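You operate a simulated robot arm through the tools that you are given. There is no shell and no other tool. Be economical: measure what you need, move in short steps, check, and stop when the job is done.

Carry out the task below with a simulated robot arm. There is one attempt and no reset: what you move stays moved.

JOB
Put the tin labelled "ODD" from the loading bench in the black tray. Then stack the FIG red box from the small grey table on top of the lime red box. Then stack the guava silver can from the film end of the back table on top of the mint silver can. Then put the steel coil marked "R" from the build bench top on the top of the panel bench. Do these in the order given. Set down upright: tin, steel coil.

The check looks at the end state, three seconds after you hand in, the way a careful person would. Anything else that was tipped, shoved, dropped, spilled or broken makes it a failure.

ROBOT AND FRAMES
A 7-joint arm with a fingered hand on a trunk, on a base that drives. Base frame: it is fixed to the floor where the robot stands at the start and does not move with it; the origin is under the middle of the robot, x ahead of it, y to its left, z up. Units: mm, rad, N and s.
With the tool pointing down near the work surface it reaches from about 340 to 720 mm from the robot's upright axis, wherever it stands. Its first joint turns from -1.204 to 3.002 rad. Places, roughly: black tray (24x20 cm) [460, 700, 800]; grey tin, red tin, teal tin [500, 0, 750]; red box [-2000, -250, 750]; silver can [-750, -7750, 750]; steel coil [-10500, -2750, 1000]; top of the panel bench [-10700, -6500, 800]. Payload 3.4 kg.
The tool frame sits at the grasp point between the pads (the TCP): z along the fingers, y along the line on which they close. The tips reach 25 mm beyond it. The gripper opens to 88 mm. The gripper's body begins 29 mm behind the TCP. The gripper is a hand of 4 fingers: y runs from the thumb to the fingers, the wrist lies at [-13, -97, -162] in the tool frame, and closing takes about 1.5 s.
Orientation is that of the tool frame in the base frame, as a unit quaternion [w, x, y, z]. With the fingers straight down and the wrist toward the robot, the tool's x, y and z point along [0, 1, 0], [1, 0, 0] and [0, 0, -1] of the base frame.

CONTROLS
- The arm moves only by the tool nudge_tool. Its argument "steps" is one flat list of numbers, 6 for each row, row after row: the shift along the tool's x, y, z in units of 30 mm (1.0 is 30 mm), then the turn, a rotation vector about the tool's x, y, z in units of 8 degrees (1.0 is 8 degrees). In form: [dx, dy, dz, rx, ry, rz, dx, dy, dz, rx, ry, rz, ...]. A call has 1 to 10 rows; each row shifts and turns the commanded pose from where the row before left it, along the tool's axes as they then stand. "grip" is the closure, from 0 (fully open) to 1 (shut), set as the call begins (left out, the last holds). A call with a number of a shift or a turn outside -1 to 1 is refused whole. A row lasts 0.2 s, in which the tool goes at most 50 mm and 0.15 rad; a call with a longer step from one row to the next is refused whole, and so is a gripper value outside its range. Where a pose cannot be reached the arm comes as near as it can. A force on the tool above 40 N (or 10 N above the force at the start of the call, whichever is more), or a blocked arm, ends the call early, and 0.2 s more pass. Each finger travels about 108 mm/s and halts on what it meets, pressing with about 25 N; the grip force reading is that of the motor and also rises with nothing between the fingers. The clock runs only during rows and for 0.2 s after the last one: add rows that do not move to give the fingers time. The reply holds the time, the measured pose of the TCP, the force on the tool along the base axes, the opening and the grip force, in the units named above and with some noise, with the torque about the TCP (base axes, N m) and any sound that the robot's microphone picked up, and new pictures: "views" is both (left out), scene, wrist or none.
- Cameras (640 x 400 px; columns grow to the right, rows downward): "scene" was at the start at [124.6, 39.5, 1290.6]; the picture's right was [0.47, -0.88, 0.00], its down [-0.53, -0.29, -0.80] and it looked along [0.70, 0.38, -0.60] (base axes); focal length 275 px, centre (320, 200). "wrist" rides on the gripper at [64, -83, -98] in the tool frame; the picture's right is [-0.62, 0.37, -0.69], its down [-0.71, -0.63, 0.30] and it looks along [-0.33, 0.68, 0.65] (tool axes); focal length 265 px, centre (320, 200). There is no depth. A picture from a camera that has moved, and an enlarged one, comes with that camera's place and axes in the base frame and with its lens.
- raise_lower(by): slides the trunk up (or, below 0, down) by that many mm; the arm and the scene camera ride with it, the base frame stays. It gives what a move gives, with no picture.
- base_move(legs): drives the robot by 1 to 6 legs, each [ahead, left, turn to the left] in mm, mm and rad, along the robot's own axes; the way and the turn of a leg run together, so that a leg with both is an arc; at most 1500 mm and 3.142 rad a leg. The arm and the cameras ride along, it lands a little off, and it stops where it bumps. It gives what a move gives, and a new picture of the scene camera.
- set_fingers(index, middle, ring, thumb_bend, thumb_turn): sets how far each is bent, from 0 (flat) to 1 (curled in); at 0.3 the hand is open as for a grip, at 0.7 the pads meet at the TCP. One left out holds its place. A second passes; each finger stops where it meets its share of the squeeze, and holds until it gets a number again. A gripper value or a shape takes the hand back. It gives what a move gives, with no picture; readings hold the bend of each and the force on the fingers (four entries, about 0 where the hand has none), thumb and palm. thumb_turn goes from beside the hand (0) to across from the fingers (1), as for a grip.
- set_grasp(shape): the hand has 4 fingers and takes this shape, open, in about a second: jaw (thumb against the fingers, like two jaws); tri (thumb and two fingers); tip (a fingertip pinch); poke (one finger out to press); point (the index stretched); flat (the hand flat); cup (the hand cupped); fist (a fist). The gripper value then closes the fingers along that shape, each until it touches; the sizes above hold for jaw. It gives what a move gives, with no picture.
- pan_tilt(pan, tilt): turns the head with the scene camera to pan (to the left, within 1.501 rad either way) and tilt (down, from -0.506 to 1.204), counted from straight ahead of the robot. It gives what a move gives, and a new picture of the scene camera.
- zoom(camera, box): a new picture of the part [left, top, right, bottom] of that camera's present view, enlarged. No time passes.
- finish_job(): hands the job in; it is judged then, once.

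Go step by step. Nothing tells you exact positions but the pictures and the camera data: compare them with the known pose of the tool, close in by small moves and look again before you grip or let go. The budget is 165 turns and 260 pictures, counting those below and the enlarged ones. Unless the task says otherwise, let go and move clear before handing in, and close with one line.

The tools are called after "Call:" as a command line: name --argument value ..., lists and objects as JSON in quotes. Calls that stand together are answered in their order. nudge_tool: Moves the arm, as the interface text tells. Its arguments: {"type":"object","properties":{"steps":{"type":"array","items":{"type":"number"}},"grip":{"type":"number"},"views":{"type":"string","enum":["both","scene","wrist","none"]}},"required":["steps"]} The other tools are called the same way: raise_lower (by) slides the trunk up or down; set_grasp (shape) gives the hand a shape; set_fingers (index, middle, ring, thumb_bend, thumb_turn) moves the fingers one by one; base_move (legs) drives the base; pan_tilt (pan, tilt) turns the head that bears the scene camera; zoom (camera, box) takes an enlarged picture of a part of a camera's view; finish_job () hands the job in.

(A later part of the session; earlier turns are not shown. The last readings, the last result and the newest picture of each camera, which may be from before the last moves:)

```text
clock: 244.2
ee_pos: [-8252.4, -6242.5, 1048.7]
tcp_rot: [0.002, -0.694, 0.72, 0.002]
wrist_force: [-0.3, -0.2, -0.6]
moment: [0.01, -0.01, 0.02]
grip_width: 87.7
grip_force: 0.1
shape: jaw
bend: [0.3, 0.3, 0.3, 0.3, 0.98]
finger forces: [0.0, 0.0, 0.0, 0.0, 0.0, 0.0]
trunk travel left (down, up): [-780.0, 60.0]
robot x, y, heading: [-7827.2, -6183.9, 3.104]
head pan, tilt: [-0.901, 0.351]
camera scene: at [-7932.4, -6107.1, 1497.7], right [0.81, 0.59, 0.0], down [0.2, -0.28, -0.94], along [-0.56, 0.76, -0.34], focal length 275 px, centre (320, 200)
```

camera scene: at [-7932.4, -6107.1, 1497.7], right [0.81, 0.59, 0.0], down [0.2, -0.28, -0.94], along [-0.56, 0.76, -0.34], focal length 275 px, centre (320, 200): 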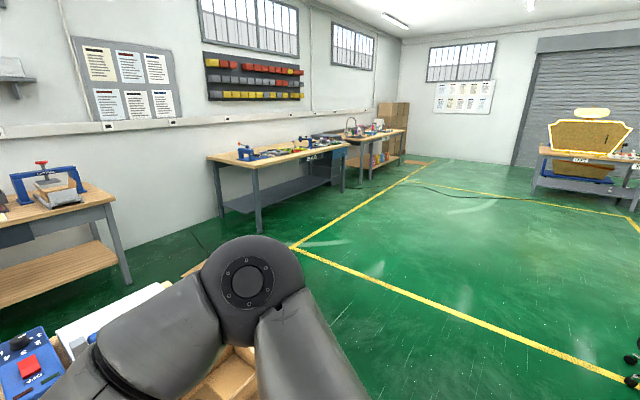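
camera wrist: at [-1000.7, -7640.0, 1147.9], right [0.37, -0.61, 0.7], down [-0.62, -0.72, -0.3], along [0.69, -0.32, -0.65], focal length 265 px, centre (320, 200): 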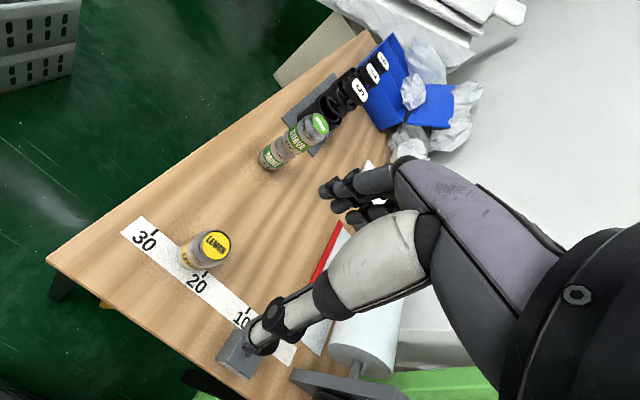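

Panel bench is ahead and the build bench to the right along the far wall. I'll correct heading and travel toward the build bench over clear floor.

Call:
base_move --legs '[[0, 0, 0.037], [0, -1450, 0], [900, -1000, 0], [0, -980, 0]]'

Call:
pan_tilt --pan 0.2 --tilt 0.4

Call:
pan_tilt --pan -0.3 --tilt 0.3

```text
clock: 262.7
ee_pos: [-9130.7, -2841.3, 1048.1]
tcp_rot: [0.002, -0.705, 0.709, 0.004]
wrist_force: [-0.4, 0.8, -0.7]
moment: [0.0, 0.05, -0.03]
grip_width: 87.9
grip_force: 0.1
shape: jaw
bend: [0.3, 0.3, 0.3, 0.3, 0.98]
finger forces: [0.0, 0.1, 0.0, 0.0, 0.1, 0.2]
trunk travel left (down, up): [-780.0, 60.0]
robot x, y, heading: [-8706.0, -2771.6, 3.131]
head pan, tilt: [-0.901, 0.351]
camera scene: at [-8813.9, -2697.2, 1497.7], right [0.79, 0.61, 0.0], down [0.21, -0.27, -0.94], along [-0.58, 0.74, -0.34], focal length 275 px, centre (320, 200)
```

scene: 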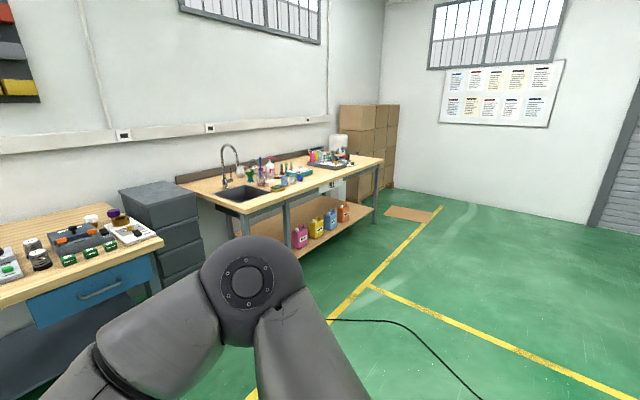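

```text
clock: 264.0
ee_pos: [-9130.4, -2841.8, 1049.1]
tcp_rot: [0.002, -0.705, 0.709, 0.003]
wrist_force: [-0.4, -0.8, -0.3]
moment: [0.0, -0.01, 0.02]
grip_width: 87.4
grip_force: 0.1
shape: jaw
bend: [0.3, 0.3, 0.3, 0.3, 0.98]
finger forces: [0.0, 0.0, 0.0, 0.0, 0.0, 0.0]
trunk travel left (down, up): [-780.0, 60.0]
robot x, y, heading: [-8706.6, -2770.0, 3.133]
head pan, tilt: [0.201, 0.4]
camera scene: at [-8847.7, -2788.4, 1493.2], right [-0.19, 0.98, 0.0], down [0.38, 0.07, -0.92], along [-0.9, -0.17, -0.39], focal length 275 px, centre (320, 200)
```

scene: 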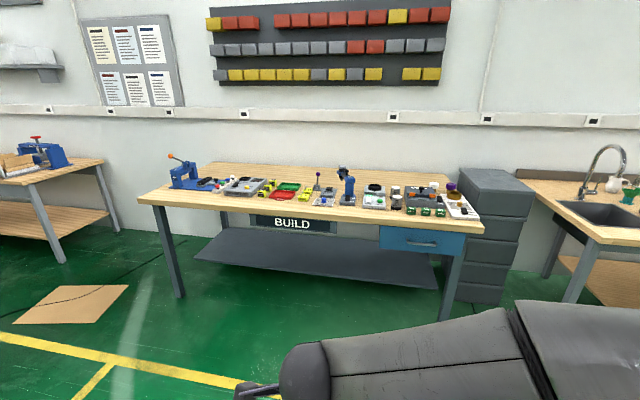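

```text
clock: 265.0
ee_pos: [-9130.1, -2842.3, 1049.5]
tcp_rot: [0.001, -0.705, 0.709, 0.003]
wrist_force: [0.0, -0.2, -0.7]
moment: [0.01, 0.02, 0.02]
grip_width: 87.9
grip_force: 0.1
shape: jaw
bend: [0.3, 0.3, 0.3, 0.3, 0.98]
finger forces: [0.0, 0.0, 0.0, 0.0, 0.0, 0.1]
trunk travel left (down, up): [-780.0, 60.0]
robot x, y, heading: [-8700.8, -2769.7, 3.131]
head pan, tilt: [-0.3, 0.3]
camera scene: at [-8845.7, -2742.6, 1502.4], right [0.3, 0.95, 0.0], down [0.28, -0.09, -0.96], along [-0.91, 0.29, -0.3], focal length 275 px, centre (320, 200)
```

scene: 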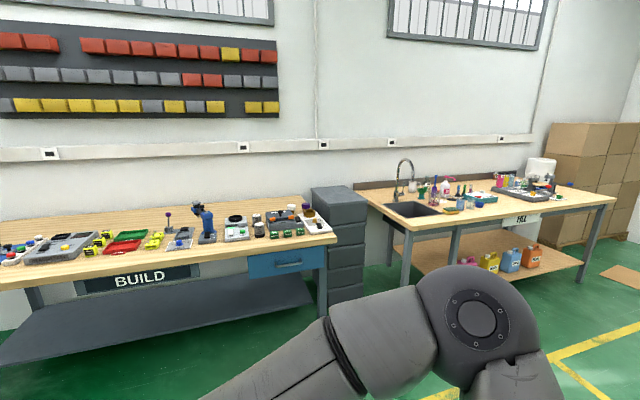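

Zoom on the build bench items to find the coils.

Call:
zoom --camera "scene" --box '[180, 190, 340, 280]'

Call:
zoom --camera "scene" --box '[0, 190, 180, 300]'

```text
4.00 times, centred on (260, 235) of scene
camera zoom: at [-8845.7, -2742.6, 1502.4], right [0.3, 0.95, 0.0], down [0.28, -0.09, -0.96], along [-0.91, 0.29, -0.3], focal length 1098 px, centre (560, 60)
```

zoom: 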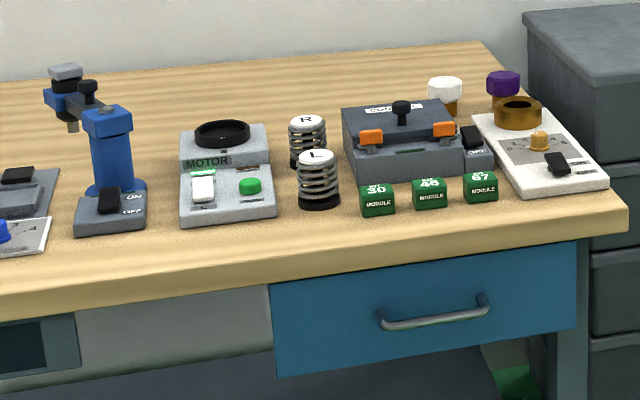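

```text
3.56 times, centred on (90, 245) of scene
camera zoom: at [-8845.7, -2742.6, 1502.4], right [0.3, 0.95, 0.0], down [0.28, -0.09, -0.96], along [-0.91, 0.29, -0.3], focal length 976 px, centre (1138, 40)
```

zoom: 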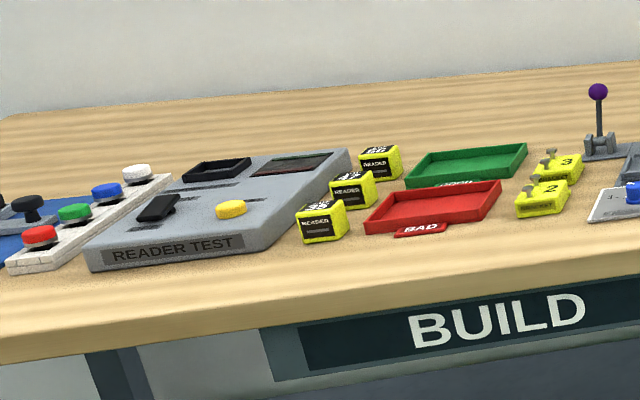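

Coils stand near (−10450, −2630): R is behind L. Drive closer and measure.

Call:
base_move --legs '[[1100, -100, 0.01]]'

Call:
pan_tilt --pan 0.15 --tilt 0.8

```text
clock: 270.6
ee_pos: [-10230.3, -2746.4, 1049.7]
tcp_rot: [-0.001, 0.711, -0.704, -0.003]
wrist_force: [-0.7, -0.5, -0.4]
moment: [0.03, 0.01, 0.04]
grip_width: 87.8
grip_force: 0.0
shape: jaw
bend: [0.3, 0.3, 0.3, 0.3, 0.98]
finger forces: [0.0, 0.0, 0.0, 0.1, 0.0, 0.1]
trunk travel left (down, up): [-780.0, 60.0]
robot x, y, heading: [-9803.3, -2671.9, -3.134]
head pan, tilt: [-0.3, 0.3]
camera scene: at [-9948.0, -2643.4, 1502.4], right [0.29, 0.96, 0.0], down [0.28, -0.09, -0.96], along [-0.91, 0.28, -0.3], focal length 275 px, centre (320, 200)
```

scene: 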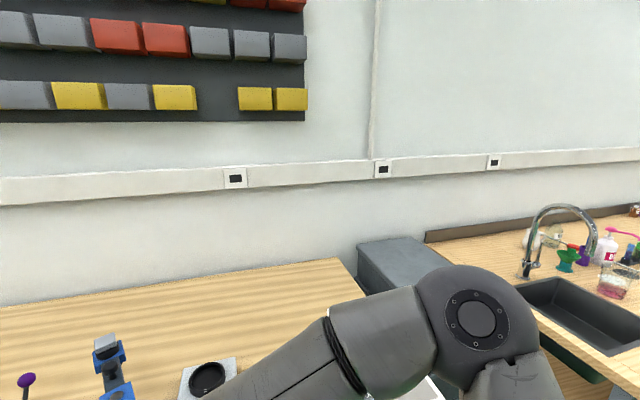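

```text
clock: 271.6
ee_pos: [-10231.1, -2748.1, 1049.3]
tcp_rot: [-0.002, 0.711, -0.703, -0.003]
wrist_force: [-0.1, -0.2, 0.4]
moment: [-0.02, 0.0, 0.0]
grip_width: 87.5
grip_force: 0.1
shape: jaw
bend: [0.3, 0.3, 0.3, 0.3, 0.98]
finger forces: [0.0, 0.0, 0.1, 0.1, 0.0, 0.1]
trunk travel left (down, up): [-780.0, 60.0]
robot x, y, heading: [-9807.0, -2666.5, -3.136]
head pan, tilt: [0.15, 0.799]
camera scene: at [-9938.2, -2682.9, 1458.1], right [-0.16, 0.99, 0.0], down [0.71, 0.11, -0.7], along [-0.69, -0.11, -0.72], focal length 275 px, centre (320, 200)
```

scene: 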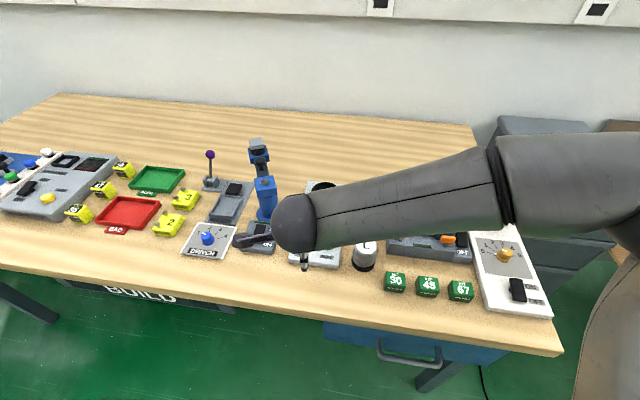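

Call:
zoom --camera "wrist" --box '[0, 0, 640, 400]'

Call:
zoom --camera "scene" --box '[280, 200, 480, 320]'

```text
1.00 times, centred on (320, 200) of wrist (not enlarged: the box is as wide or as high as the picture)
camera zoom: at [-10147.2, -2812.9, 1148.0], right [-0.37, 0.61, 0.7], down [0.62, 0.72, -0.3], along [-0.69, 0.32, -0.65], focal length 265 px, centre (320, 200)
```

zoom: 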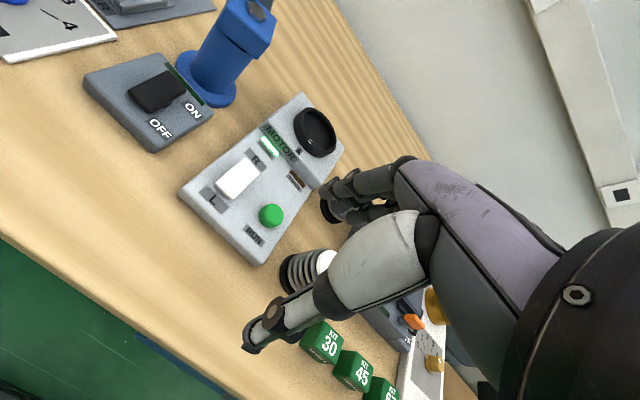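

```text
3.20 times, centred on (380, 260) of scene
camera zoom: at [-9938.2, -2682.9, 1458.1], right [-0.16, 0.99, 0.0], down [0.71, 0.11, -0.7], along [-0.69, -0.11, -0.72], focal length 879 px, centre (128, 8)
```

zoom: 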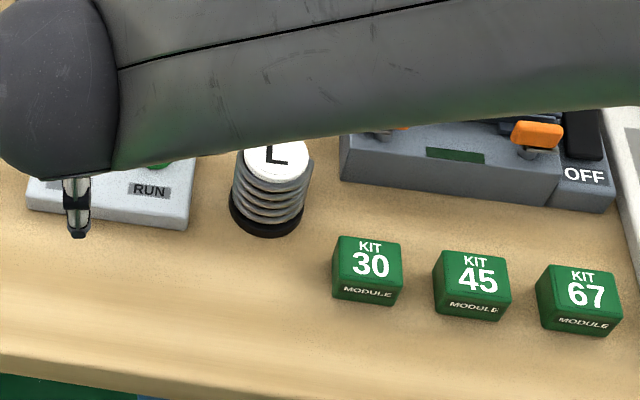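

Forearm hides R. Shift the robot right 200 and ahead 80 so the coils are left of the arm.

Call:
base_move --legs '[[0, -200, -0.008], [80, 0, 0]]'

Call:
pan_tilt --pan 0.35 --tilt 0.8

Call:
zoom --camera "wrist" --box '[0, 0, 640, 400]'

```text
clock: 273.8
ee_pos: [-10312.6, -2544.9, 1049.0]
tcp_rot: [-0.002, 0.708, -0.706, -0.002]
wrist_force: [0.0, -0.3, -0.3]
moment: [0.04, -0.03, 0.01]
grip_width: 87.9
grip_force: 0.1
shape: jaw
bend: [0.3, 0.3, 0.3, 0.3, 0.98]
finger forces: [0.0, 0.0, 0.0, 0.0, 0.0, 0.0]
trunk travel left (down, up): [-780.0, 60.0]
robot x, y, heading: [-9890.5, -2471.4, 3.139]
head pan, tilt: [0.15, 0.799]
camera scene: at [-10019.4, -2481.8, 1458.0], right [-0.15, 0.99, 0.0], down [0.71, 0.11, -0.7], along [-0.69, -0.1, -0.72], focal length 275 px, centre (320, 200)
```

scene: 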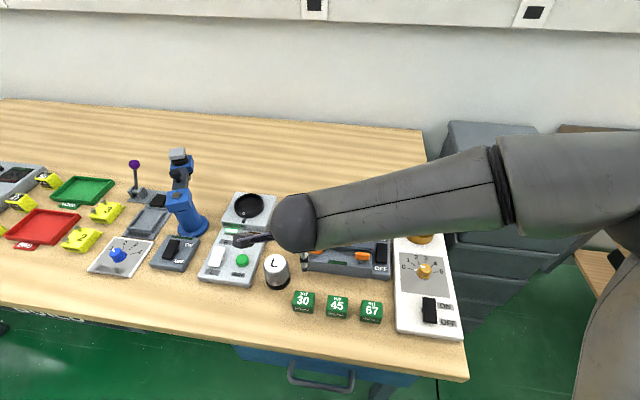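

```text
clock: 274.5
ee_pos: [-10311.1, -2544.0, 1048.9]
tcp_rot: [-0.002, 0.709, -0.706, -0.003]
wrist_force: [-0.2, -0.4, 0.1]
moment: [0.01, 0.0, -0.03]
grip_width: 87.9
grip_force: 0.1
shape: jaw
bend: [0.3, 0.3, 0.3, 0.3, 0.98]
finger forces: [0.1, 0.0, 0.0, 0.0, 0.1, 0.1]
trunk travel left (down, up): [-780.0, 60.0]
robot x, y, heading: [-9886.8, -2469.6, 3.138]
head pan, tilt: [0.351, 0.799]
camera scene: at [-10014.4, -2497.6, 1458.1], right [-0.34, 0.94, 0.0], down [0.67, 0.24, -0.7], along [-0.66, -0.24, -0.72], focal length 275 px, centre (320, 200)
```

scene: 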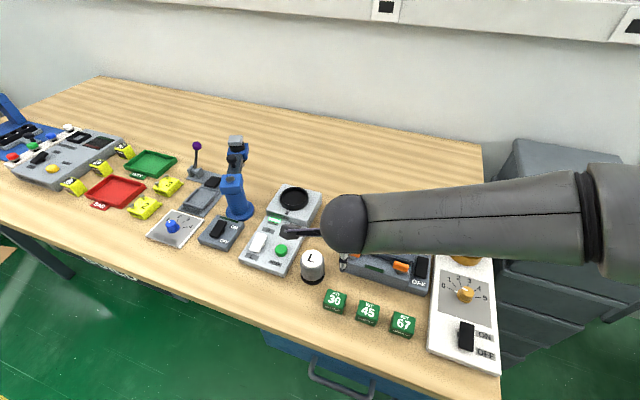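

```text
1.00 times, centred on (320, 200) of wrist (not enlarged: the box is as wide or as high as the picture)
camera zoom: at [-10228.4, -2610.3, 1148.0], right [-0.37, 0.61, 0.7], down [0.63, 0.72, -0.3], along [-0.69, 0.33, -0.65], focal length 265 px, centre (320, 200)
```

zoom: 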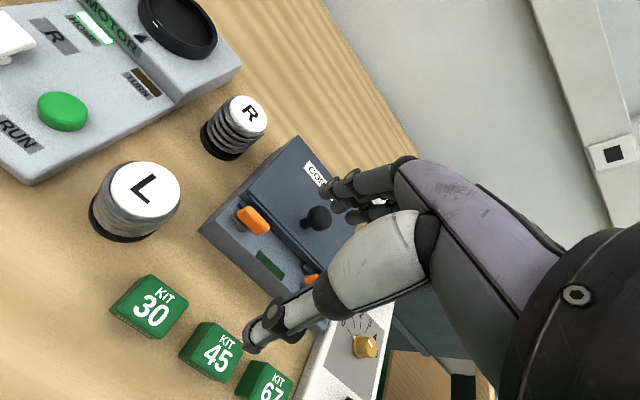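

R is at about (−10479, −2633), top z ≈ 910; L at (−10334, −2635). Move over R and remeasure.

Call:
nudge_tool --steps '[0.424, 0.797, 0.1, 0, 0, 0, 0.424, 0.797, 0.1, 0, 0, 0, 0.424, 0.797, 0.1, 0, 0, 0, 0.424, 0.797, 0.1, 0, 0, 0, 0.424, 0.797, 0.1, 0, 0, 0, 0.424, 0.797, 0.1, 0, 0, 0, 0.424, 0.797, 0.1, 0, 0, 0, 0, 0, 0, 0, 0, 0]'

Call:
zoom --camera "wrist" --box '[120, 120, 360, 340]'

Call:
zoom --camera "scene" --box '[220, 170, 400, 300]'

```text
clock: 276.3
ee_pos: [-10478.6, -2632.0, 1027.9]
tcp_rot: [-0.001, 0.708, -0.706, -0.002]
wrist_force: [-0.1, -0.3, 0.3]
moment: [-0.03, 0.01, 0.02]
grip_width: 87.6
grip_force: 0.1
shape: jaw
bend: [0.3, 0.3, 0.3, 0.3, 0.98]
finger forces: [0.0, 0.1, 0.0, 0.0, 0.1, 0.0]
trunk travel left (down, up): [-780.0, 60.0]
robot x, y, heading: [-9886.7, -2468.8, 3.139]
head pan, tilt: [0.351, 0.799]
camera scene: at [-10014.1, -2497.1, 1458.1], right [-0.34, 0.94, 0.0], down [0.67, 0.25, -0.7], along [-0.66, -0.24, -0.72], focal length 275 px, centre (320, 200)
camera wrist: at [-10395.5, -2698.3, 1126.5], right [-0.37, 0.62, 0.7], down [0.63, 0.72, -0.3], along [-0.69, 0.33, -0.65], focal length 265 px, centre (320, 200)
```

scene: 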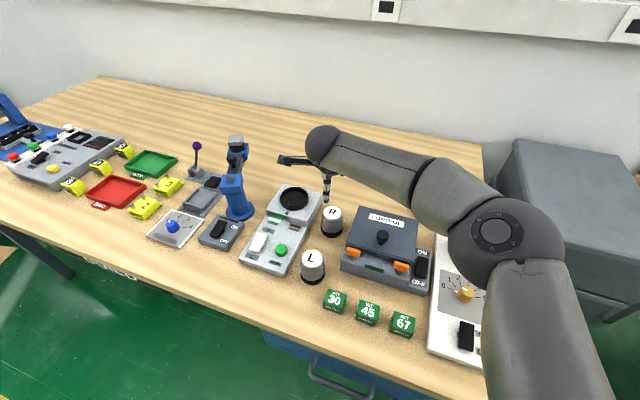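
wrist: 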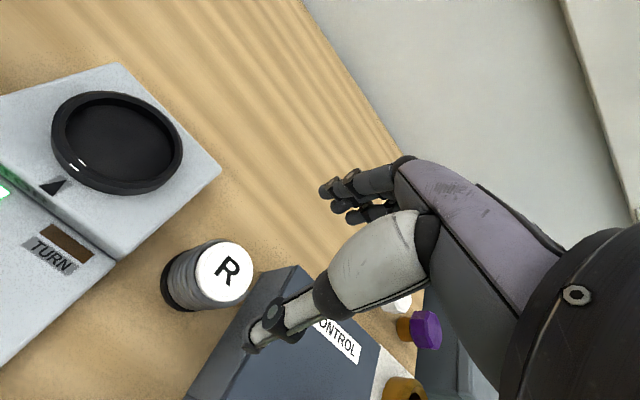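

```text
1.82 times, centred on (240, 230) of wrist
camera zoom: at [-10395.5, -2698.3, 1126.5], right [-0.37, 0.62, 0.7], down [0.63, 0.72, -0.3], along [-0.69, 0.33, -0.65], focal length 483 px, centre (466, 146)
```

zoom: 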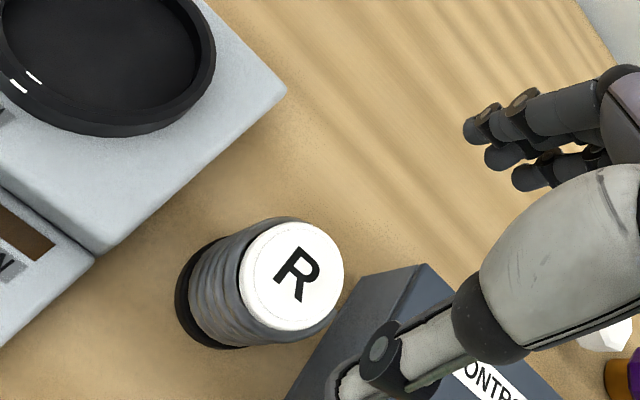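

```text
3.08 times, centred on (310, 235) of scene
camera zoom: at [-10014.1, -2497.1, 1458.1], right [-0.34, 0.94, 0.0], down [0.67, 0.25, -0.7], along [-0.66, -0.24, -0.72], focal length 845 px, centre (351, 92)
```

zoom: 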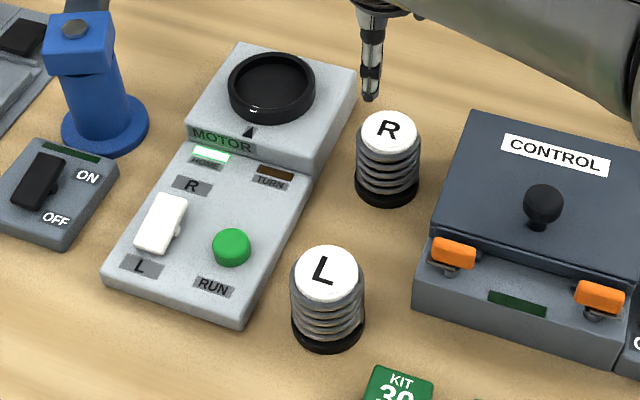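

R cap is at (−10481, −2633, 911), directly under the hand. Descend part way and check.

Call:
nudge_tool --steps '[0.03, 0.05, 0.7, 0, 0, 0, 0, 0, 0.7, 0, 0, 0, 0, 0, 0.7, 0, 0, 0, 0, 0, 0.6, 0, 0, 0, 0, 0, 0.4, 0, 0, 0, 0, 0, 0, 0, 0, 0]'

Call:
zoom --camera "scene" --box '[260, 150, 420, 270]'

```text
clock: 277.7
ee_pos: [-10480.8, -2634.0, 934.4]
tcp_rot: [-0.002, 0.708, -0.707, -0.003]
wrist_force: [-0.2, 0.5, 0.1]
moment: [0.0, 0.02, 0.01]
grip_width: 87.9
grip_force: 0.0
shape: jaw
bend: [0.3, 0.3, 0.3, 0.3, 0.98]
finger forces: [0.0, 0.0, 0.0, 0.0, 0.1, 0.0]
trunk travel left (down, up): [-780.0, 60.0]
robot x, y, heading: [-9887.9, -2464.8, 3.141]
head pan, tilt: [0.351, 0.799]
camera scene: at [-10014.5, -2497.7, 1458.1], right [-0.34, 0.94, 0.0], down [0.67, 0.25, -0.7], along [-0.66, -0.24, -0.72], focal length 275 px, centre (320, 200)
camera wrist: at [-10398.0, -2699.7, 1032.5], right [-0.37, 0.61, 0.7], down [0.63, 0.72, -0.3], along [-0.69, 0.33, -0.65], focal length 265 px, centre (320, 200)
```

scene: 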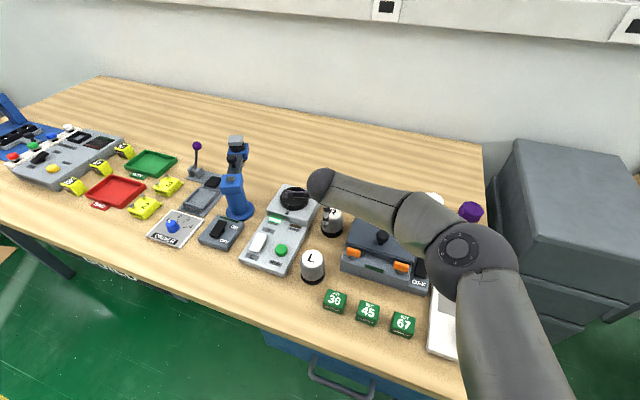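
wrist: 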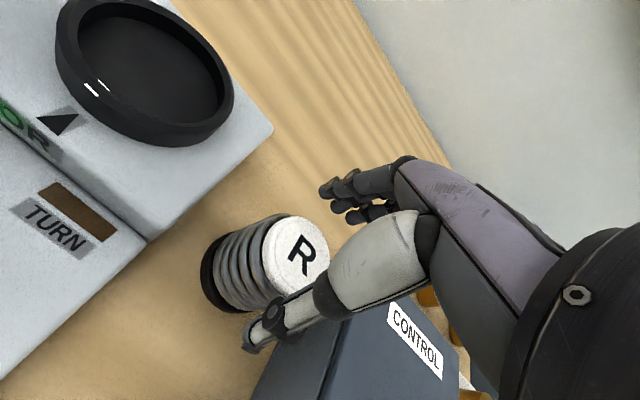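

```text
3.33 times, centred on (340, 210) of scene
camera zoom: at [-10014.5, -2497.7, 1458.1], right [-0.34, 0.94, 0.0], down [0.67, 0.25, -0.7], along [-0.66, -0.24, -0.72], focal length 915 px, centre (253, 167)
```

zoom: 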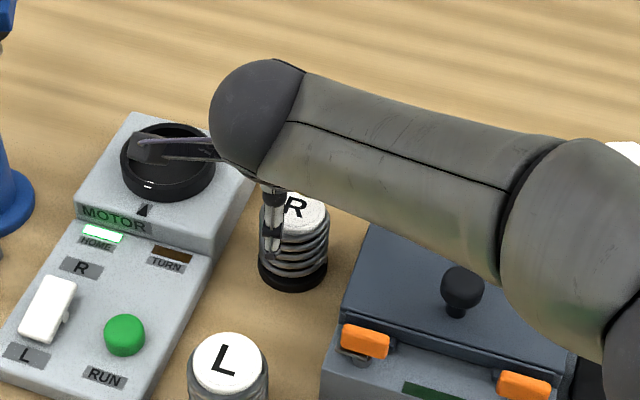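

Aligned (−10483, −2631). Descend to z ≈ 893.

Call:
nudge_tool --steps '[-0.05, 0.05, 0.4, 0, 0, 0, 0, 0, 0.4, 0, 0, 0, 0, 0, 0.3, 0, 0, 0, 0, 0, 0.25, 0, 0, 0, 0, 0, 0, 0, 0, 0]'

```text
clock: 278.9
ee_pos: [-10482.5, -2632.3, 896.0]
tcp_rot: [-0.003, 0.708, -0.707, -0.003]
wrist_force: [0.6, 0.2, 0.2]
moment: [-0.02, -0.02, 0.0]
grip_width: 87.5
grip_force: 0.0
shape: jaw
bend: [0.3, 0.3, 0.3, 0.3, 0.98]
finger forces: [0.0, 0.0, 0.1, 0.0, 0.0, 0.0]
trunk travel left (down, up): [-780.0, 60.0]
robot x, y, heading: [-9884.1, -2473.6, 3.146]
head pan, tilt: [0.351, 0.799]
camera scene: at [-10014.5, -2497.7, 1458.1], right [-0.34, 0.94, 0.0], down [0.67, 0.25, -0.7], along [-0.66, -0.24, -0.72], focal length 275 px, centre (320, 200)
camera wrist: at [-10399.5, -2698.2, 993.1], right [-0.37, 0.61, 0.7], down [0.63, 0.72, -0.3], along [-0.69, 0.33, -0.65], focal length 265 px, centre (320, 200)
```

scene: 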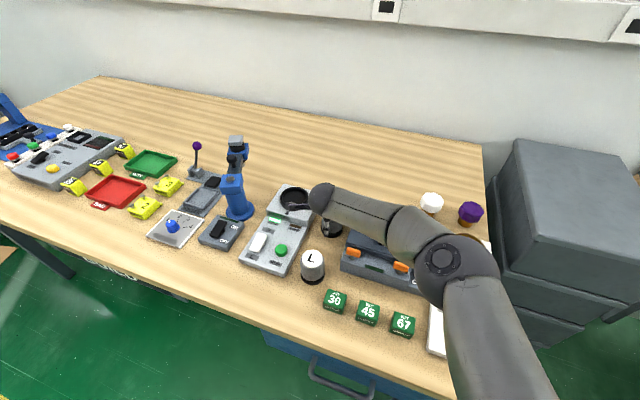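
wrist: 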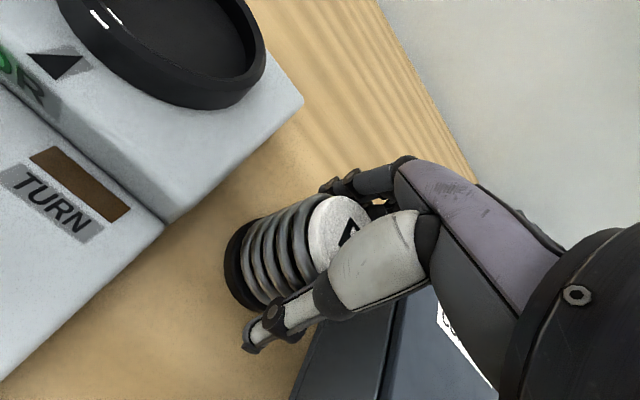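

Straddling R without contact. Close.

Call:
nudge_tool --steps '[0, 0, 0.03, 0, 0, 0, 0, 0, 0, 0, 0, 0, 0, 0, 0, 0, 0, 0, 0, 0, 0, 0, 0, 0, 0, 0, 0, 0, 0, 0, 0, 0, 0, 0, 0, 0, 0, 0, 0, 0, 0, 0, 0, 0, 0, 0, 0, 0]' --grip 1 --views "wrist"

```text
clock: 280.7
ee_pos: [-10483.1, -2631.7, 892.7]
tcp_rot: [0.001, -0.707, 0.707, 0.003]
wrist_force: [0.2, 0.4, -0.3]
moment: [-0.03, -0.01, 0.0]
grip_width: 50.5
grip_force: 25.2
shape: jaw
bend: [0.74, 0.41, 0.44, 0.66, 1.0]
finger forces: [12.9, 7.2, 2.2, 0.1, 22.7, 0.0]
trunk travel left (down, up): [-780.0, 60.0]
robot x, y, heading: [-9885.5, -2465.9, 3.141]
head pan, tilt: [0.351, 0.799]
camera wrist: at [-10399.2, -2697.9, 992.3], right [-0.37, 0.61, 0.7], down [0.63, 0.72, -0.3], along [-0.69, 0.33, -0.65], focal length 265 px, centre (320, 200)
```

wrist: 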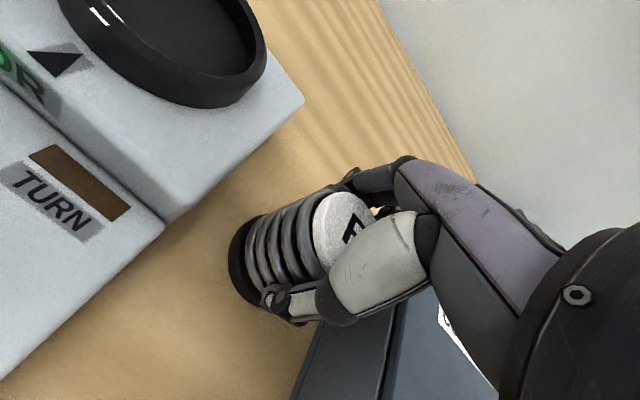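

Held. Lift slowly and check.

Call:
nudge_tool --steps '[0, 0, -0.3, 0, 0, 0, 0, 0, -0.5, 0, 0, 0, 0, 0, -0.7, 0, 0, 0, 0, 0, -0.8, 0, 0, 0, 0, 0, -0.8, 0, 0, 0, 0, 0, -0.8, 0, 0, 0, 0, 0, -0.8, 0, 0, 0, 0, 0, 0, 0, 0, 0]'

Call:
zoom --camera "scene" --box '[240, 130, 420, 280]'

```text
clock: 282.5
ee_pos: [-10482.3, -2632.7, 1034.8]
tcp_rot: [-0.002, 0.708, -0.706, -0.001]
wrist_force: [-0.7, 0.5, -1.1]
moment: [-0.02, 0.01, 0.0]
grip_width: 50.7
grip_force: 25.5
shape: jaw
bend: [0.74, 0.41, 0.44, 0.66, 1.0]
finger forces: [12.9, 7.2, 2.3, 0.1, 22.3, 0.0]
trunk travel left (down, up): [-780.0, 60.0]
robot x, y, heading: [-9888.2, -2470.1, 3.142]
head pan, tilt: [0.351, 0.799]
camera scene: at [-10015.1, -2497.8, 1458.0], right [-0.34, 0.94, 0.0], down [0.67, 0.25, -0.7], along [-0.65, -0.24, -0.72], focal length 275 px, centre (320, 200)
camera wrist: at [-10399.8, -2699.1, 1133.4], right [-0.37, 0.61, 0.7], down [0.63, 0.72, -0.3], along [-0.68, 0.33, -0.65], focal length 265 px, centre (320, 200)
```

scene: 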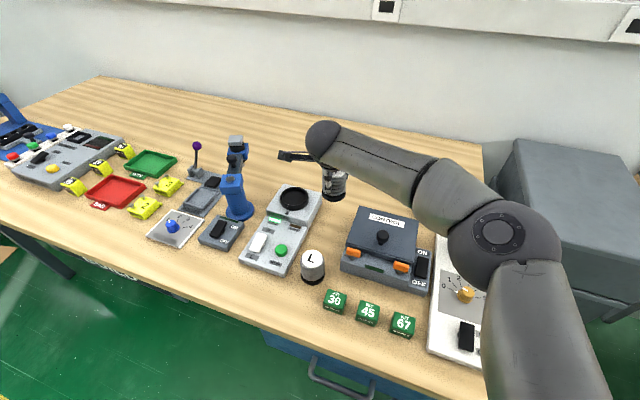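
wrist: 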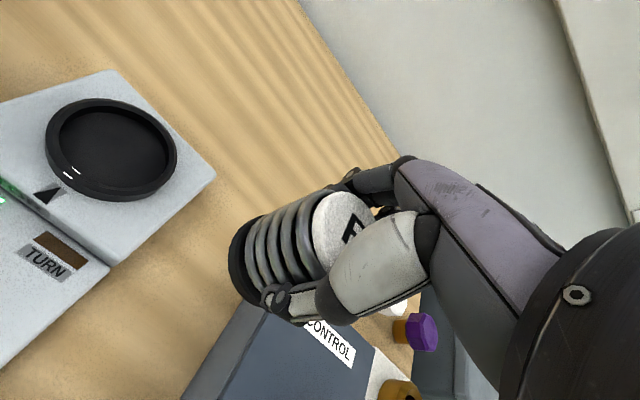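

```text
2.67 times, centred on (330, 205) of scene
camera zoom: at [-10015.1, -2497.8, 1458.0], right [-0.34, 0.94, 0.0], down [0.67, 0.25, -0.7], along [-0.65, -0.24, -0.72], focal length 732 px, centre (293, 187)
```

zoom: 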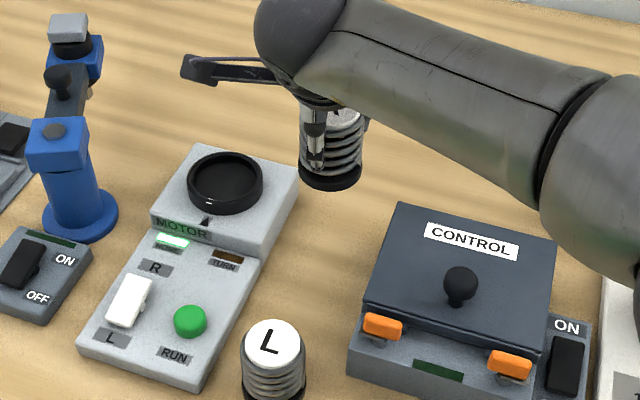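

Coil R is held upright. Back away, retract, and drive along toward the panel bench.

Call:
base_move --legs '[[-600, 0, 0]]'

Call:
nudge_tool --steps '[-0.4, -0.8, -0.1, 0, 0, 0, -0.4, -0.8, -0.1, 0, 0, 0, -0.4, -0.8, -0.1, 0, 0, 0, -0.4, -0.8, -0.1, 0, 0, 0, -0.4, -0.8, -0.1, 0, 0, 0, -0.4, -0.8, -0.1, 0, 0, 0, 0, 0, 0, 0, 0, 0]' --views "none"

Call:
base_move --legs '[[0, 1500, 0], [0, 1500, 0]]'

Call:
pan_tilt --pan 0.5 --tilt 0.4

```text
clock: 285.9
ee_pos: [-9877.9, -2631.3, 1034.4]
tcp_rot: [0.001, -0.706, 0.708, 0.003]
wrist_force: [0.6, -0.3, -1.0]
moment: [0.01, -0.01, 0.0]
grip_width: 50.4
grip_force: 25.2
shape: jaw
bend: [0.74, 0.41, 0.44, 0.66, 1.0]
finger forces: [12.9, 7.2, 2.3, 0.0, 22.4, 0.0]
trunk travel left (down, up): [-780.0, 60.0]
robot x, y, heading: [-9281.0, -2468.9, 3.136]
head pan, tilt: [0.351, 0.799]
camera scene: at [-9409.8, -2499.2, 1458.1], right [-0.34, 0.94, 0.0], down [0.67, 0.24, -0.7], along [-0.66, -0.24, -0.72], focal length 275 px, centre (320, 200)
```

scene: 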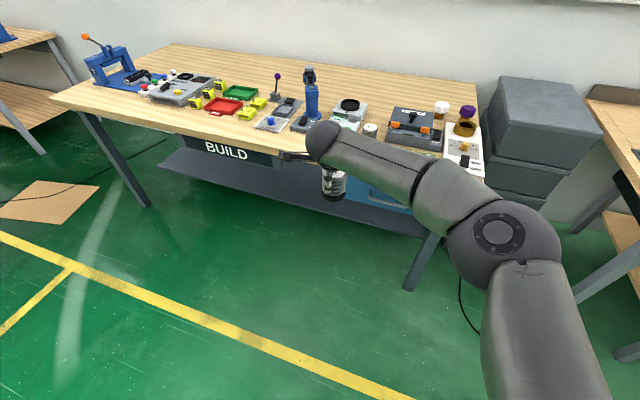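

```text
clock: 287.6
ee_pos: [-9734.9, -2562.4, 1052.2]
tcp_rot: [0.003, -0.706, 0.708, 0.002]
wrist_force: [-0.5, 0.5, -1.4]
moment: [-0.01, 0.0, 0.01]
grip_width: 50.4
grip_force: 25.0
shape: jaw
bend: [0.74, 0.41, 0.44, 0.66, 1.0]
finger forces: [13.0, 7.3, 2.3, 0.0, 22.4, 0.0]
trunk travel left (down, up): [-780.0, 60.0]
robot x, y, heading: [-9282.7, -2469.7, 3.133]
head pan, tilt: [0.351, 0.799]
```

```text
clock: 302.0
ee_pos: [-9762.6, -5564.6, 1051.0]
tcp_rot: [0.002, -0.705, 0.71, 0.003]
wrist_force: [0.8, -0.9, -0.9]
moment: [0.0, 0.03, 0.03]
grip_width: 50.6
grip_force: 25.2
shape: jaw
bend: [0.74, 0.41, 0.44, 0.66, 1.0]
finger forces: [13.1, 7.2, 2.2, 0.0, 22.4, 0.1]
trunk travel left (down, up): [-780.0, 60.0]
robot x, y, heading: [-9309.8, -5476.8, 3.133]
head pan, tilt: [0.351, 0.799]
camera scene: at [-9437.8, -5503.5, 1458.0], right [-0.33, 0.94, 0.0], down [0.68, 0.24, -0.7], along [-0.66, -0.23, -0.72], focal length 275 px, centre (320, 200)
```

scene: 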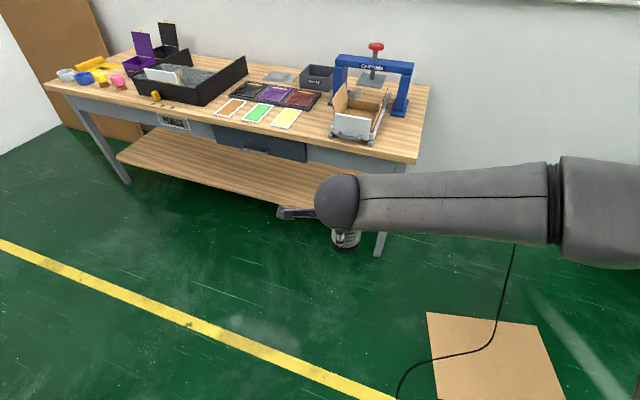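

```text
clock: 302.9
ee_pos: [-9762.3, -5564.8, 1053.2]
tcp_rot: [0.002, -0.705, 0.709, 0.003]
wrist_force: [-0.3, -0.4, -1.3]
moment: [-0.03, -0.02, -0.01]
grip_width: 50.4
grip_force: 25.3
shape: jaw
bend: [0.74, 0.41, 0.44, 0.66, 1.0]
finger forces: [12.9, 7.2, 2.2, 0.0, 22.3, 0.0]
trunk travel left (down, up): [-780.0, 60.0]
robot x, y, heading: [-9311.2, -5476.5, 3.125]
head pan, tilt: [0.499, 0.4]
camera scene: at [-9443.6, -5519.8, 1493.1], right [-0.47, 0.88, 0.0], down [0.34, 0.18, -0.92], along [-0.81, -0.43, -0.39], focal length 275 px, centre (320, 200)
```

scene: 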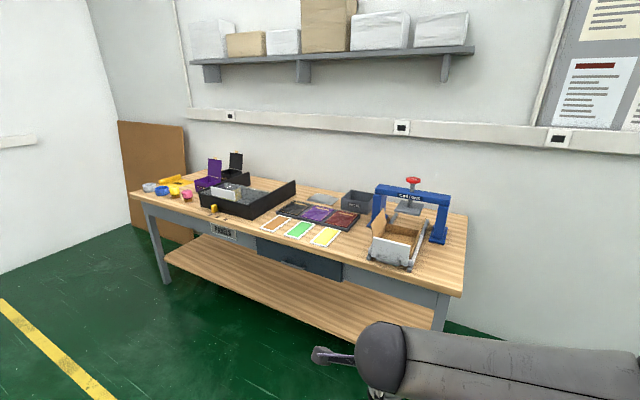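

Zoom on the panel bench to choose a free spot.

Call:
zoom --camera "scene" --box '[260, 160, 480, 310]'

Call:
zoom --camera "scene" --box '[120, 140, 300, 260]'

```text
2.67 times, centred on (370, 235) of scene
camera zoom: at [-9443.6, -5519.8, 1493.1], right [-0.47, 0.88, 0.0], down [0.34, 0.18, -0.92], along [-0.81, -0.43, -0.39], focal length 732 px, centre (187, 107)
```

zoom: 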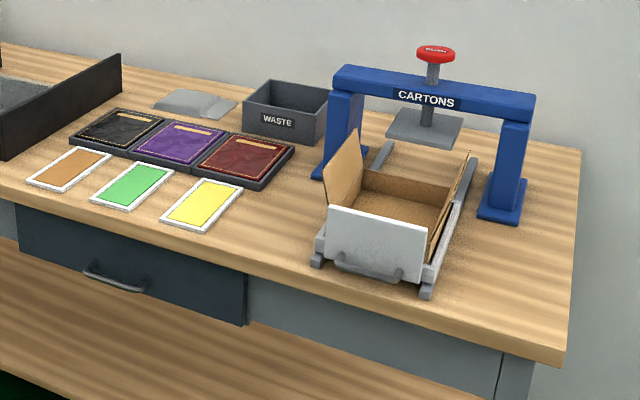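

```text
3.33 times, centred on (210, 200) of scene
camera zoom: at [-9443.6, -5519.8, 1493.1], right [-0.47, 0.88, 0.0], down [0.34, 0.18, -0.92], along [-0.81, -0.43, -0.39], focal length 915 px, centre (687, 200)
```

zoom: 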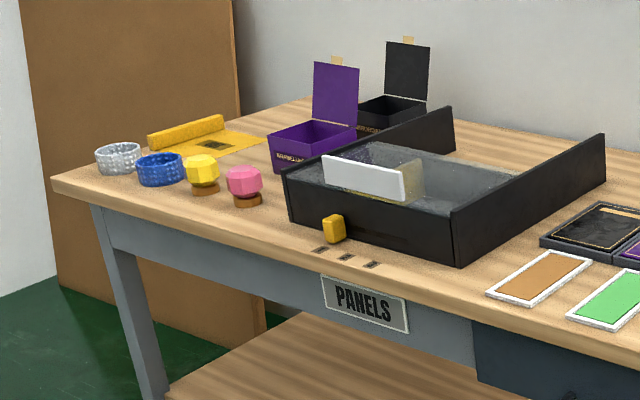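

The right front of the bench is free, around (−10460, −5525), between the carton tray and the edge. Drive up to it.

Call:
base_move --legs '[[560, 55, 0.012]]'

Call:
pan_tilt --pan 0.2 --tilt 0.85

Call:
zoom --camera "wrist" --box '[0, 0, 640, 400]'

```text
clock: 306.1
ee_pos: [-10316.0, -5626.1, 1052.1]
tcp_rot: [-0.002, 0.71, -0.704, -0.002]
wrist_force: [0.1, -0.1, -0.1]
moment: [0.0, 0.0, 0.0]
grip_width: 50.4
grip_force: 24.9
shape: jaw
bend: [0.74, 0.41, 0.44, 0.66, 1.0]
finger forces: [13.0, 7.4, 2.3, 0.0, 22.3, 0.1]
trunk travel left (down, up): [-780.0, 60.0]
robot x, y, heading: [-9862.0, -5530.1, -3.137]
head pan, tilt: [0.499, 0.4]
camera scene: at [-9997.7, -5576.1, 1493.1], right [-0.48, 0.88, 0.0], down [0.34, 0.19, -0.92], along [-0.81, -0.45, -0.39], focal length 275 px, centre (320, 200)
```

scene: 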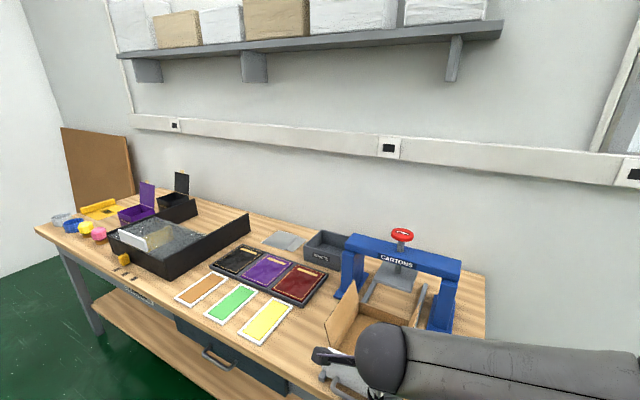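

```text
clock: 307.0
ee_pos: [-10315.7, -5625.9, 1052.2]
tcp_rot: [-0.002, 0.71, -0.704, -0.003]
wrist_force: [-0.7, -0.2, -0.7]
moment: [0.04, -0.02, -0.02]
grip_width: 50.6
grip_force: 25.8
shape: jaw
bend: [0.74, 0.41, 0.44, 0.66, 1.0]
finger forces: [13.0, 7.3, 2.3, 0.1, 22.3, 0.0]
trunk travel left (down, up): [-780.0, 60.0]
robot x, y, heading: [-9867.4, -5530.6, -3.138]
head pan, tilt: [0.201, 0.85]
camera scene: at [-9992.9, -5547.4, 1454.1], right [-0.21, 0.98, 0.0], down [0.73, 0.15, -0.66], along [-0.65, -0.14, -0.75], focal length 275 px, centre (320, 200)
```

scene: 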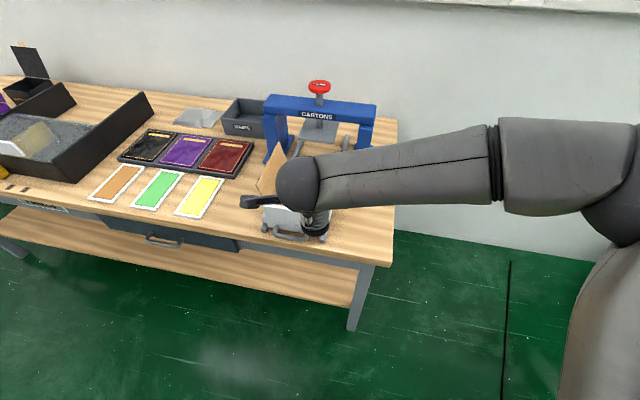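

```text
1.00 times, centred on (320, 200) of wrist (not enlarged: the box is as wide or as high as the picture)
camera zoom: at [-10232.1, -5691.5, 1151.7], right [-0.37, 0.61, 0.7], down [0.62, 0.72, -0.3], along [-0.69, 0.32, -0.65], focal length 265 px, centre (320, 200)
```

zoom: 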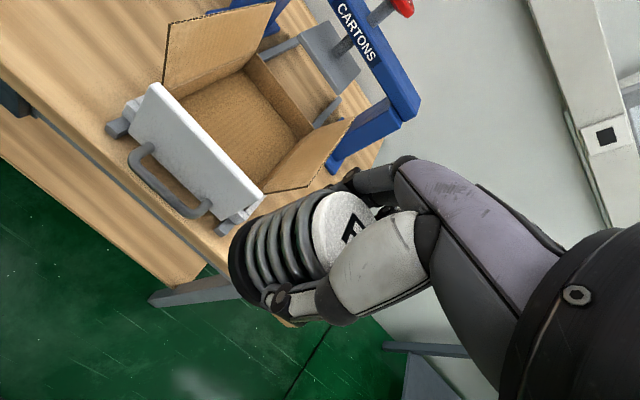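

Bench top ≈ z 820, right edge y −5440, front edge x −10369; tray's right side y −5628. Move over (−10450, −5515).

Call:
nudge_tool --steps '[-0.617, 0.745, 0, 0, 0, 0, -0.617, 0.745, 0, 0, 0, 0, -0.617, 0.745, 0, 0, 0, 0, -0.617, 0.745, 0, 0, 0, 0, -0.617, 0.745, 0, 0, 0, 0, -0.617, 0.745, 0, 0, 0, 0, 0, 0, 0.7, 0, 0, 0, 0, 0, 0.7, 0, 0, 0, 0, 0, 0.7, 0, 0, 0, 0, 0, 0, 0, 0, 0]'

```text
clock: 309.2
ee_pos: [-10451.0, -5515.3, 990.1]
tcp_rot: [-0.001, 0.71, -0.704, -0.003]
wrist_force: [-0.2, -0.7, -0.8]
moment: [0.02, 0.04, 0.03]
grip_width: 50.3
grip_force: 25.2
shape: jaw
bend: [0.74, 0.41, 0.44, 0.66, 1.0]
finger forces: [12.9, 7.4, 2.3, 0.0, 22.2, 0.0]
trunk travel left (down, up): [-780.0, 60.0]
robot x, y, heading: [-9861.7, -5529.4, -3.14]
head pan, tilt: [0.201, 0.85]
camera scene: at [-9992.7, -5547.1, 1454.0], right [-0.21, 0.98, 0.0], down [0.74, 0.15, -0.66], along [-0.65, -0.14, -0.75], focal length 275 px, centre (320, 200)
camera wrist: at [-10367.4, -5580.4, 1089.7], right [-0.37, 0.61, 0.7], down [0.62, 0.72, -0.3], along [-0.69, 0.32, -0.65], focal length 265 px, centre (320, 200)
```

scene: 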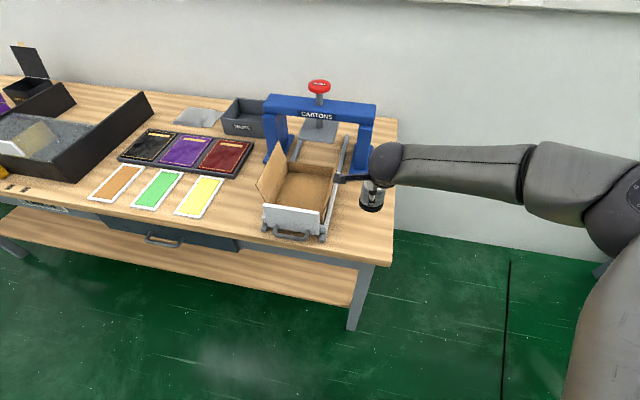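
wrist: 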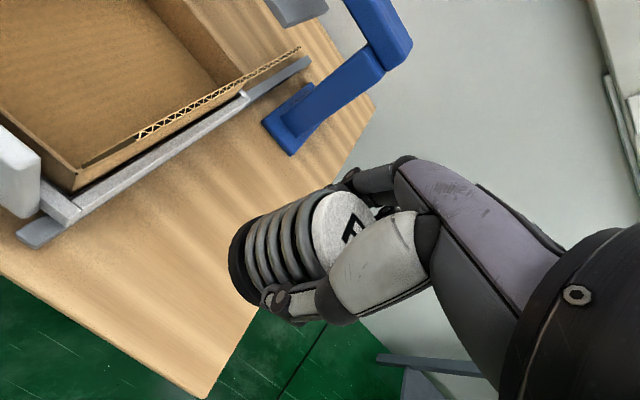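

The landing spot is clear. Lower toward the surface.

Call:
nudge_tool --steps '[0, 0, 0.6, 0, 0, 0, 0, 0, 0.6, 0, 0, 0, 0, 0, 0.6, 0, 0, 0, 0, 0, 0.5, 0, 0, 0, 0, 0, 0.4, 0, 0, 0, 0, 0, 0.3, 0, 0, 0, 0, 0, 0.2, 0, 0, 0, 0, 0, 0, 0, 0, 0]'

Call:
zoom --camera "scene" --box '[300, 140, 440, 280]'

```text
clock: 311.0
ee_pos: [-10450.9, -5515.6, 895.3]
tcp_rot: [-0.002, 0.71, -0.704, -0.003]
wrist_force: [0.5, -0.6, -0.7]
moment: [-0.01, -0.03, 0.02]
grip_width: 50.4
grip_force: 25.1
shape: jaw
bend: [0.74, 0.41, 0.44, 0.66, 1.0]
finger forces: [12.9, 7.4, 2.3, 0.0, 22.3, 0.0]
trunk travel left (down, up): [-780.0, 60.0]
robot x, y, heading: [-9863.8, -5528.2, -3.138]
head pan, tilt: [0.201, 0.85]
camera scene: at [-9992.9, -5547.2, 1454.0], right [-0.21, 0.98, 0.0], down [0.74, 0.15, -0.66], along [-0.65, -0.14, -0.75], focal length 275 px, centre (320, 200)
camera wrist: at [-10367.9, -5580.8, 993.2], right [-0.37, 0.61, 0.7], down [0.62, 0.72, -0.3], along [-0.69, 0.32, -0.65], focal length 265 px, centre (320, 200)
```

scene: 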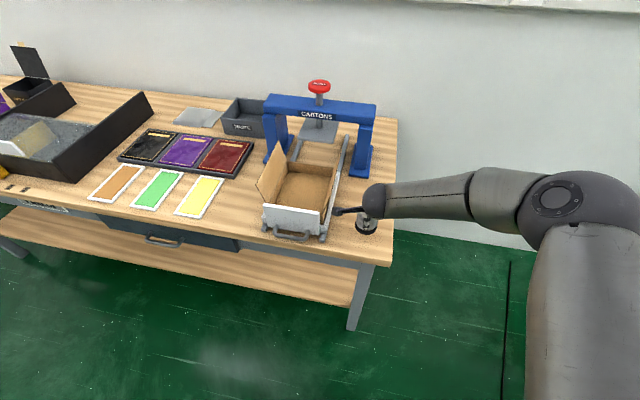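
wrist: 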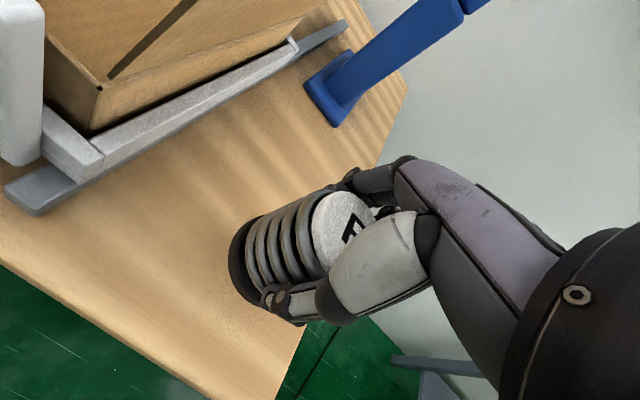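

```text
2.86 times, centred on (370, 210) of scene
camera zoom: at [-9992.9, -5547.2, 1454.0], right [-0.21, 0.98, 0.0], down [0.74, 0.15, -0.66], along [-0.65, -0.14, -0.75], focal length 785 px, centre (177, 171)
```

zoom: 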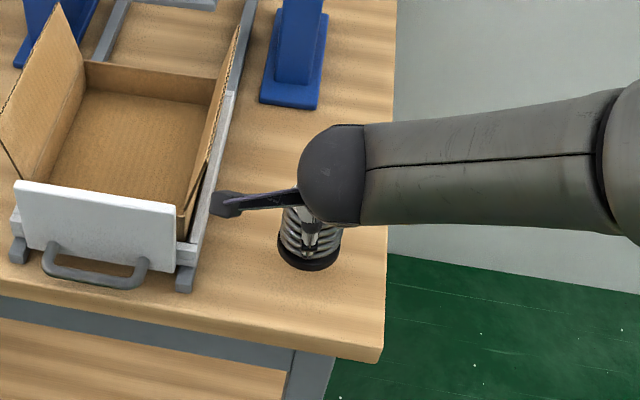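

Good position with space all round. Creep down to contact.

Call:
nudge_tool --steps '[0, 0, 0.15, 0, 0, 0, 0, 0, 0.15, 0, 0, 0, 0, 0, 0.1, 0, 0, 0, 0, 0, 0, 0, 0, 0]' --views "none"

Call:
nudge_tool --steps '[0, 0, 0.1, 0, 0, 0, 0, 0, 0, 0, 0, 0]' --views "none"

Call:
nudge_tool --steps '[0, 0, 0.07, 0, 0, 0, 0, 0, 0, 0, 0, 0]' --views "none"

```text
clock: 312.0
ee_pos: [-10452.7, -5515.2, 883.3]
tcp_rot: [-0.002, 0.71, -0.704, -0.003]
wrist_force: [-0.5, 0.6, -1.3]
moment: [-0.03, 0.0, 0.01]
grip_width: 50.5
grip_force: 25.2
shape: jaw
bend: [0.74, 0.41, 0.44, 0.66, 1.0]
finger forces: [12.9, 7.3, 2.4, 0.0, 22.3, 0.0]
trunk travel left (down, up): [-780.0, 60.0]
robot x, y, heading: [-9865.8, -5534.2, -3.136]
head pan, tilt: [0.201, 0.85]
```

```text
clock: 312.6
ee_pos: [-10451.1, -5515.5, 879.5]
tcp_rot: [-0.002, 0.711, -0.704, -0.003]
wrist_force: [-0.7, 0.8, -1.2]
moment: [0.01, 0.02, 0.01]
grip_width: 50.5
grip_force: 25.3
shape: jaw
bend: [0.74, 0.41, 0.44, 0.66, 1.0]
finger forces: [12.9, 7.4, 2.3, 0.0, 22.3, 0.0]
trunk travel left (down, up): [-780.0, 60.0]
robot x, y, heading: [-9863.9, -5528.3, -3.136]
head pan, tilt: [0.201, 0.85]
```

```text
clock: 313.2
ee_pos: [-10451.8, -5514.6, 878.5]
tcp_rot: [-0.002, 0.71, -0.704, -0.004]
wrist_force: [-0.3, 0.1, -1.2]
moment: [-0.01, 0.01, 0.02]
grip_width: 50.6
grip_force: 25.2
shape: jaw
bend: [0.74, 0.41, 0.44, 0.66, 1.0]
finger forces: [12.9, 7.4, 2.2, 0.0, 22.3, 0.0]
trunk travel left (down, up): [-780.0, 60.0]
robot x, y, heading: [-9860.3, -5530.3, -3.138]
head pan, tilt: [0.201, 0.85]
```

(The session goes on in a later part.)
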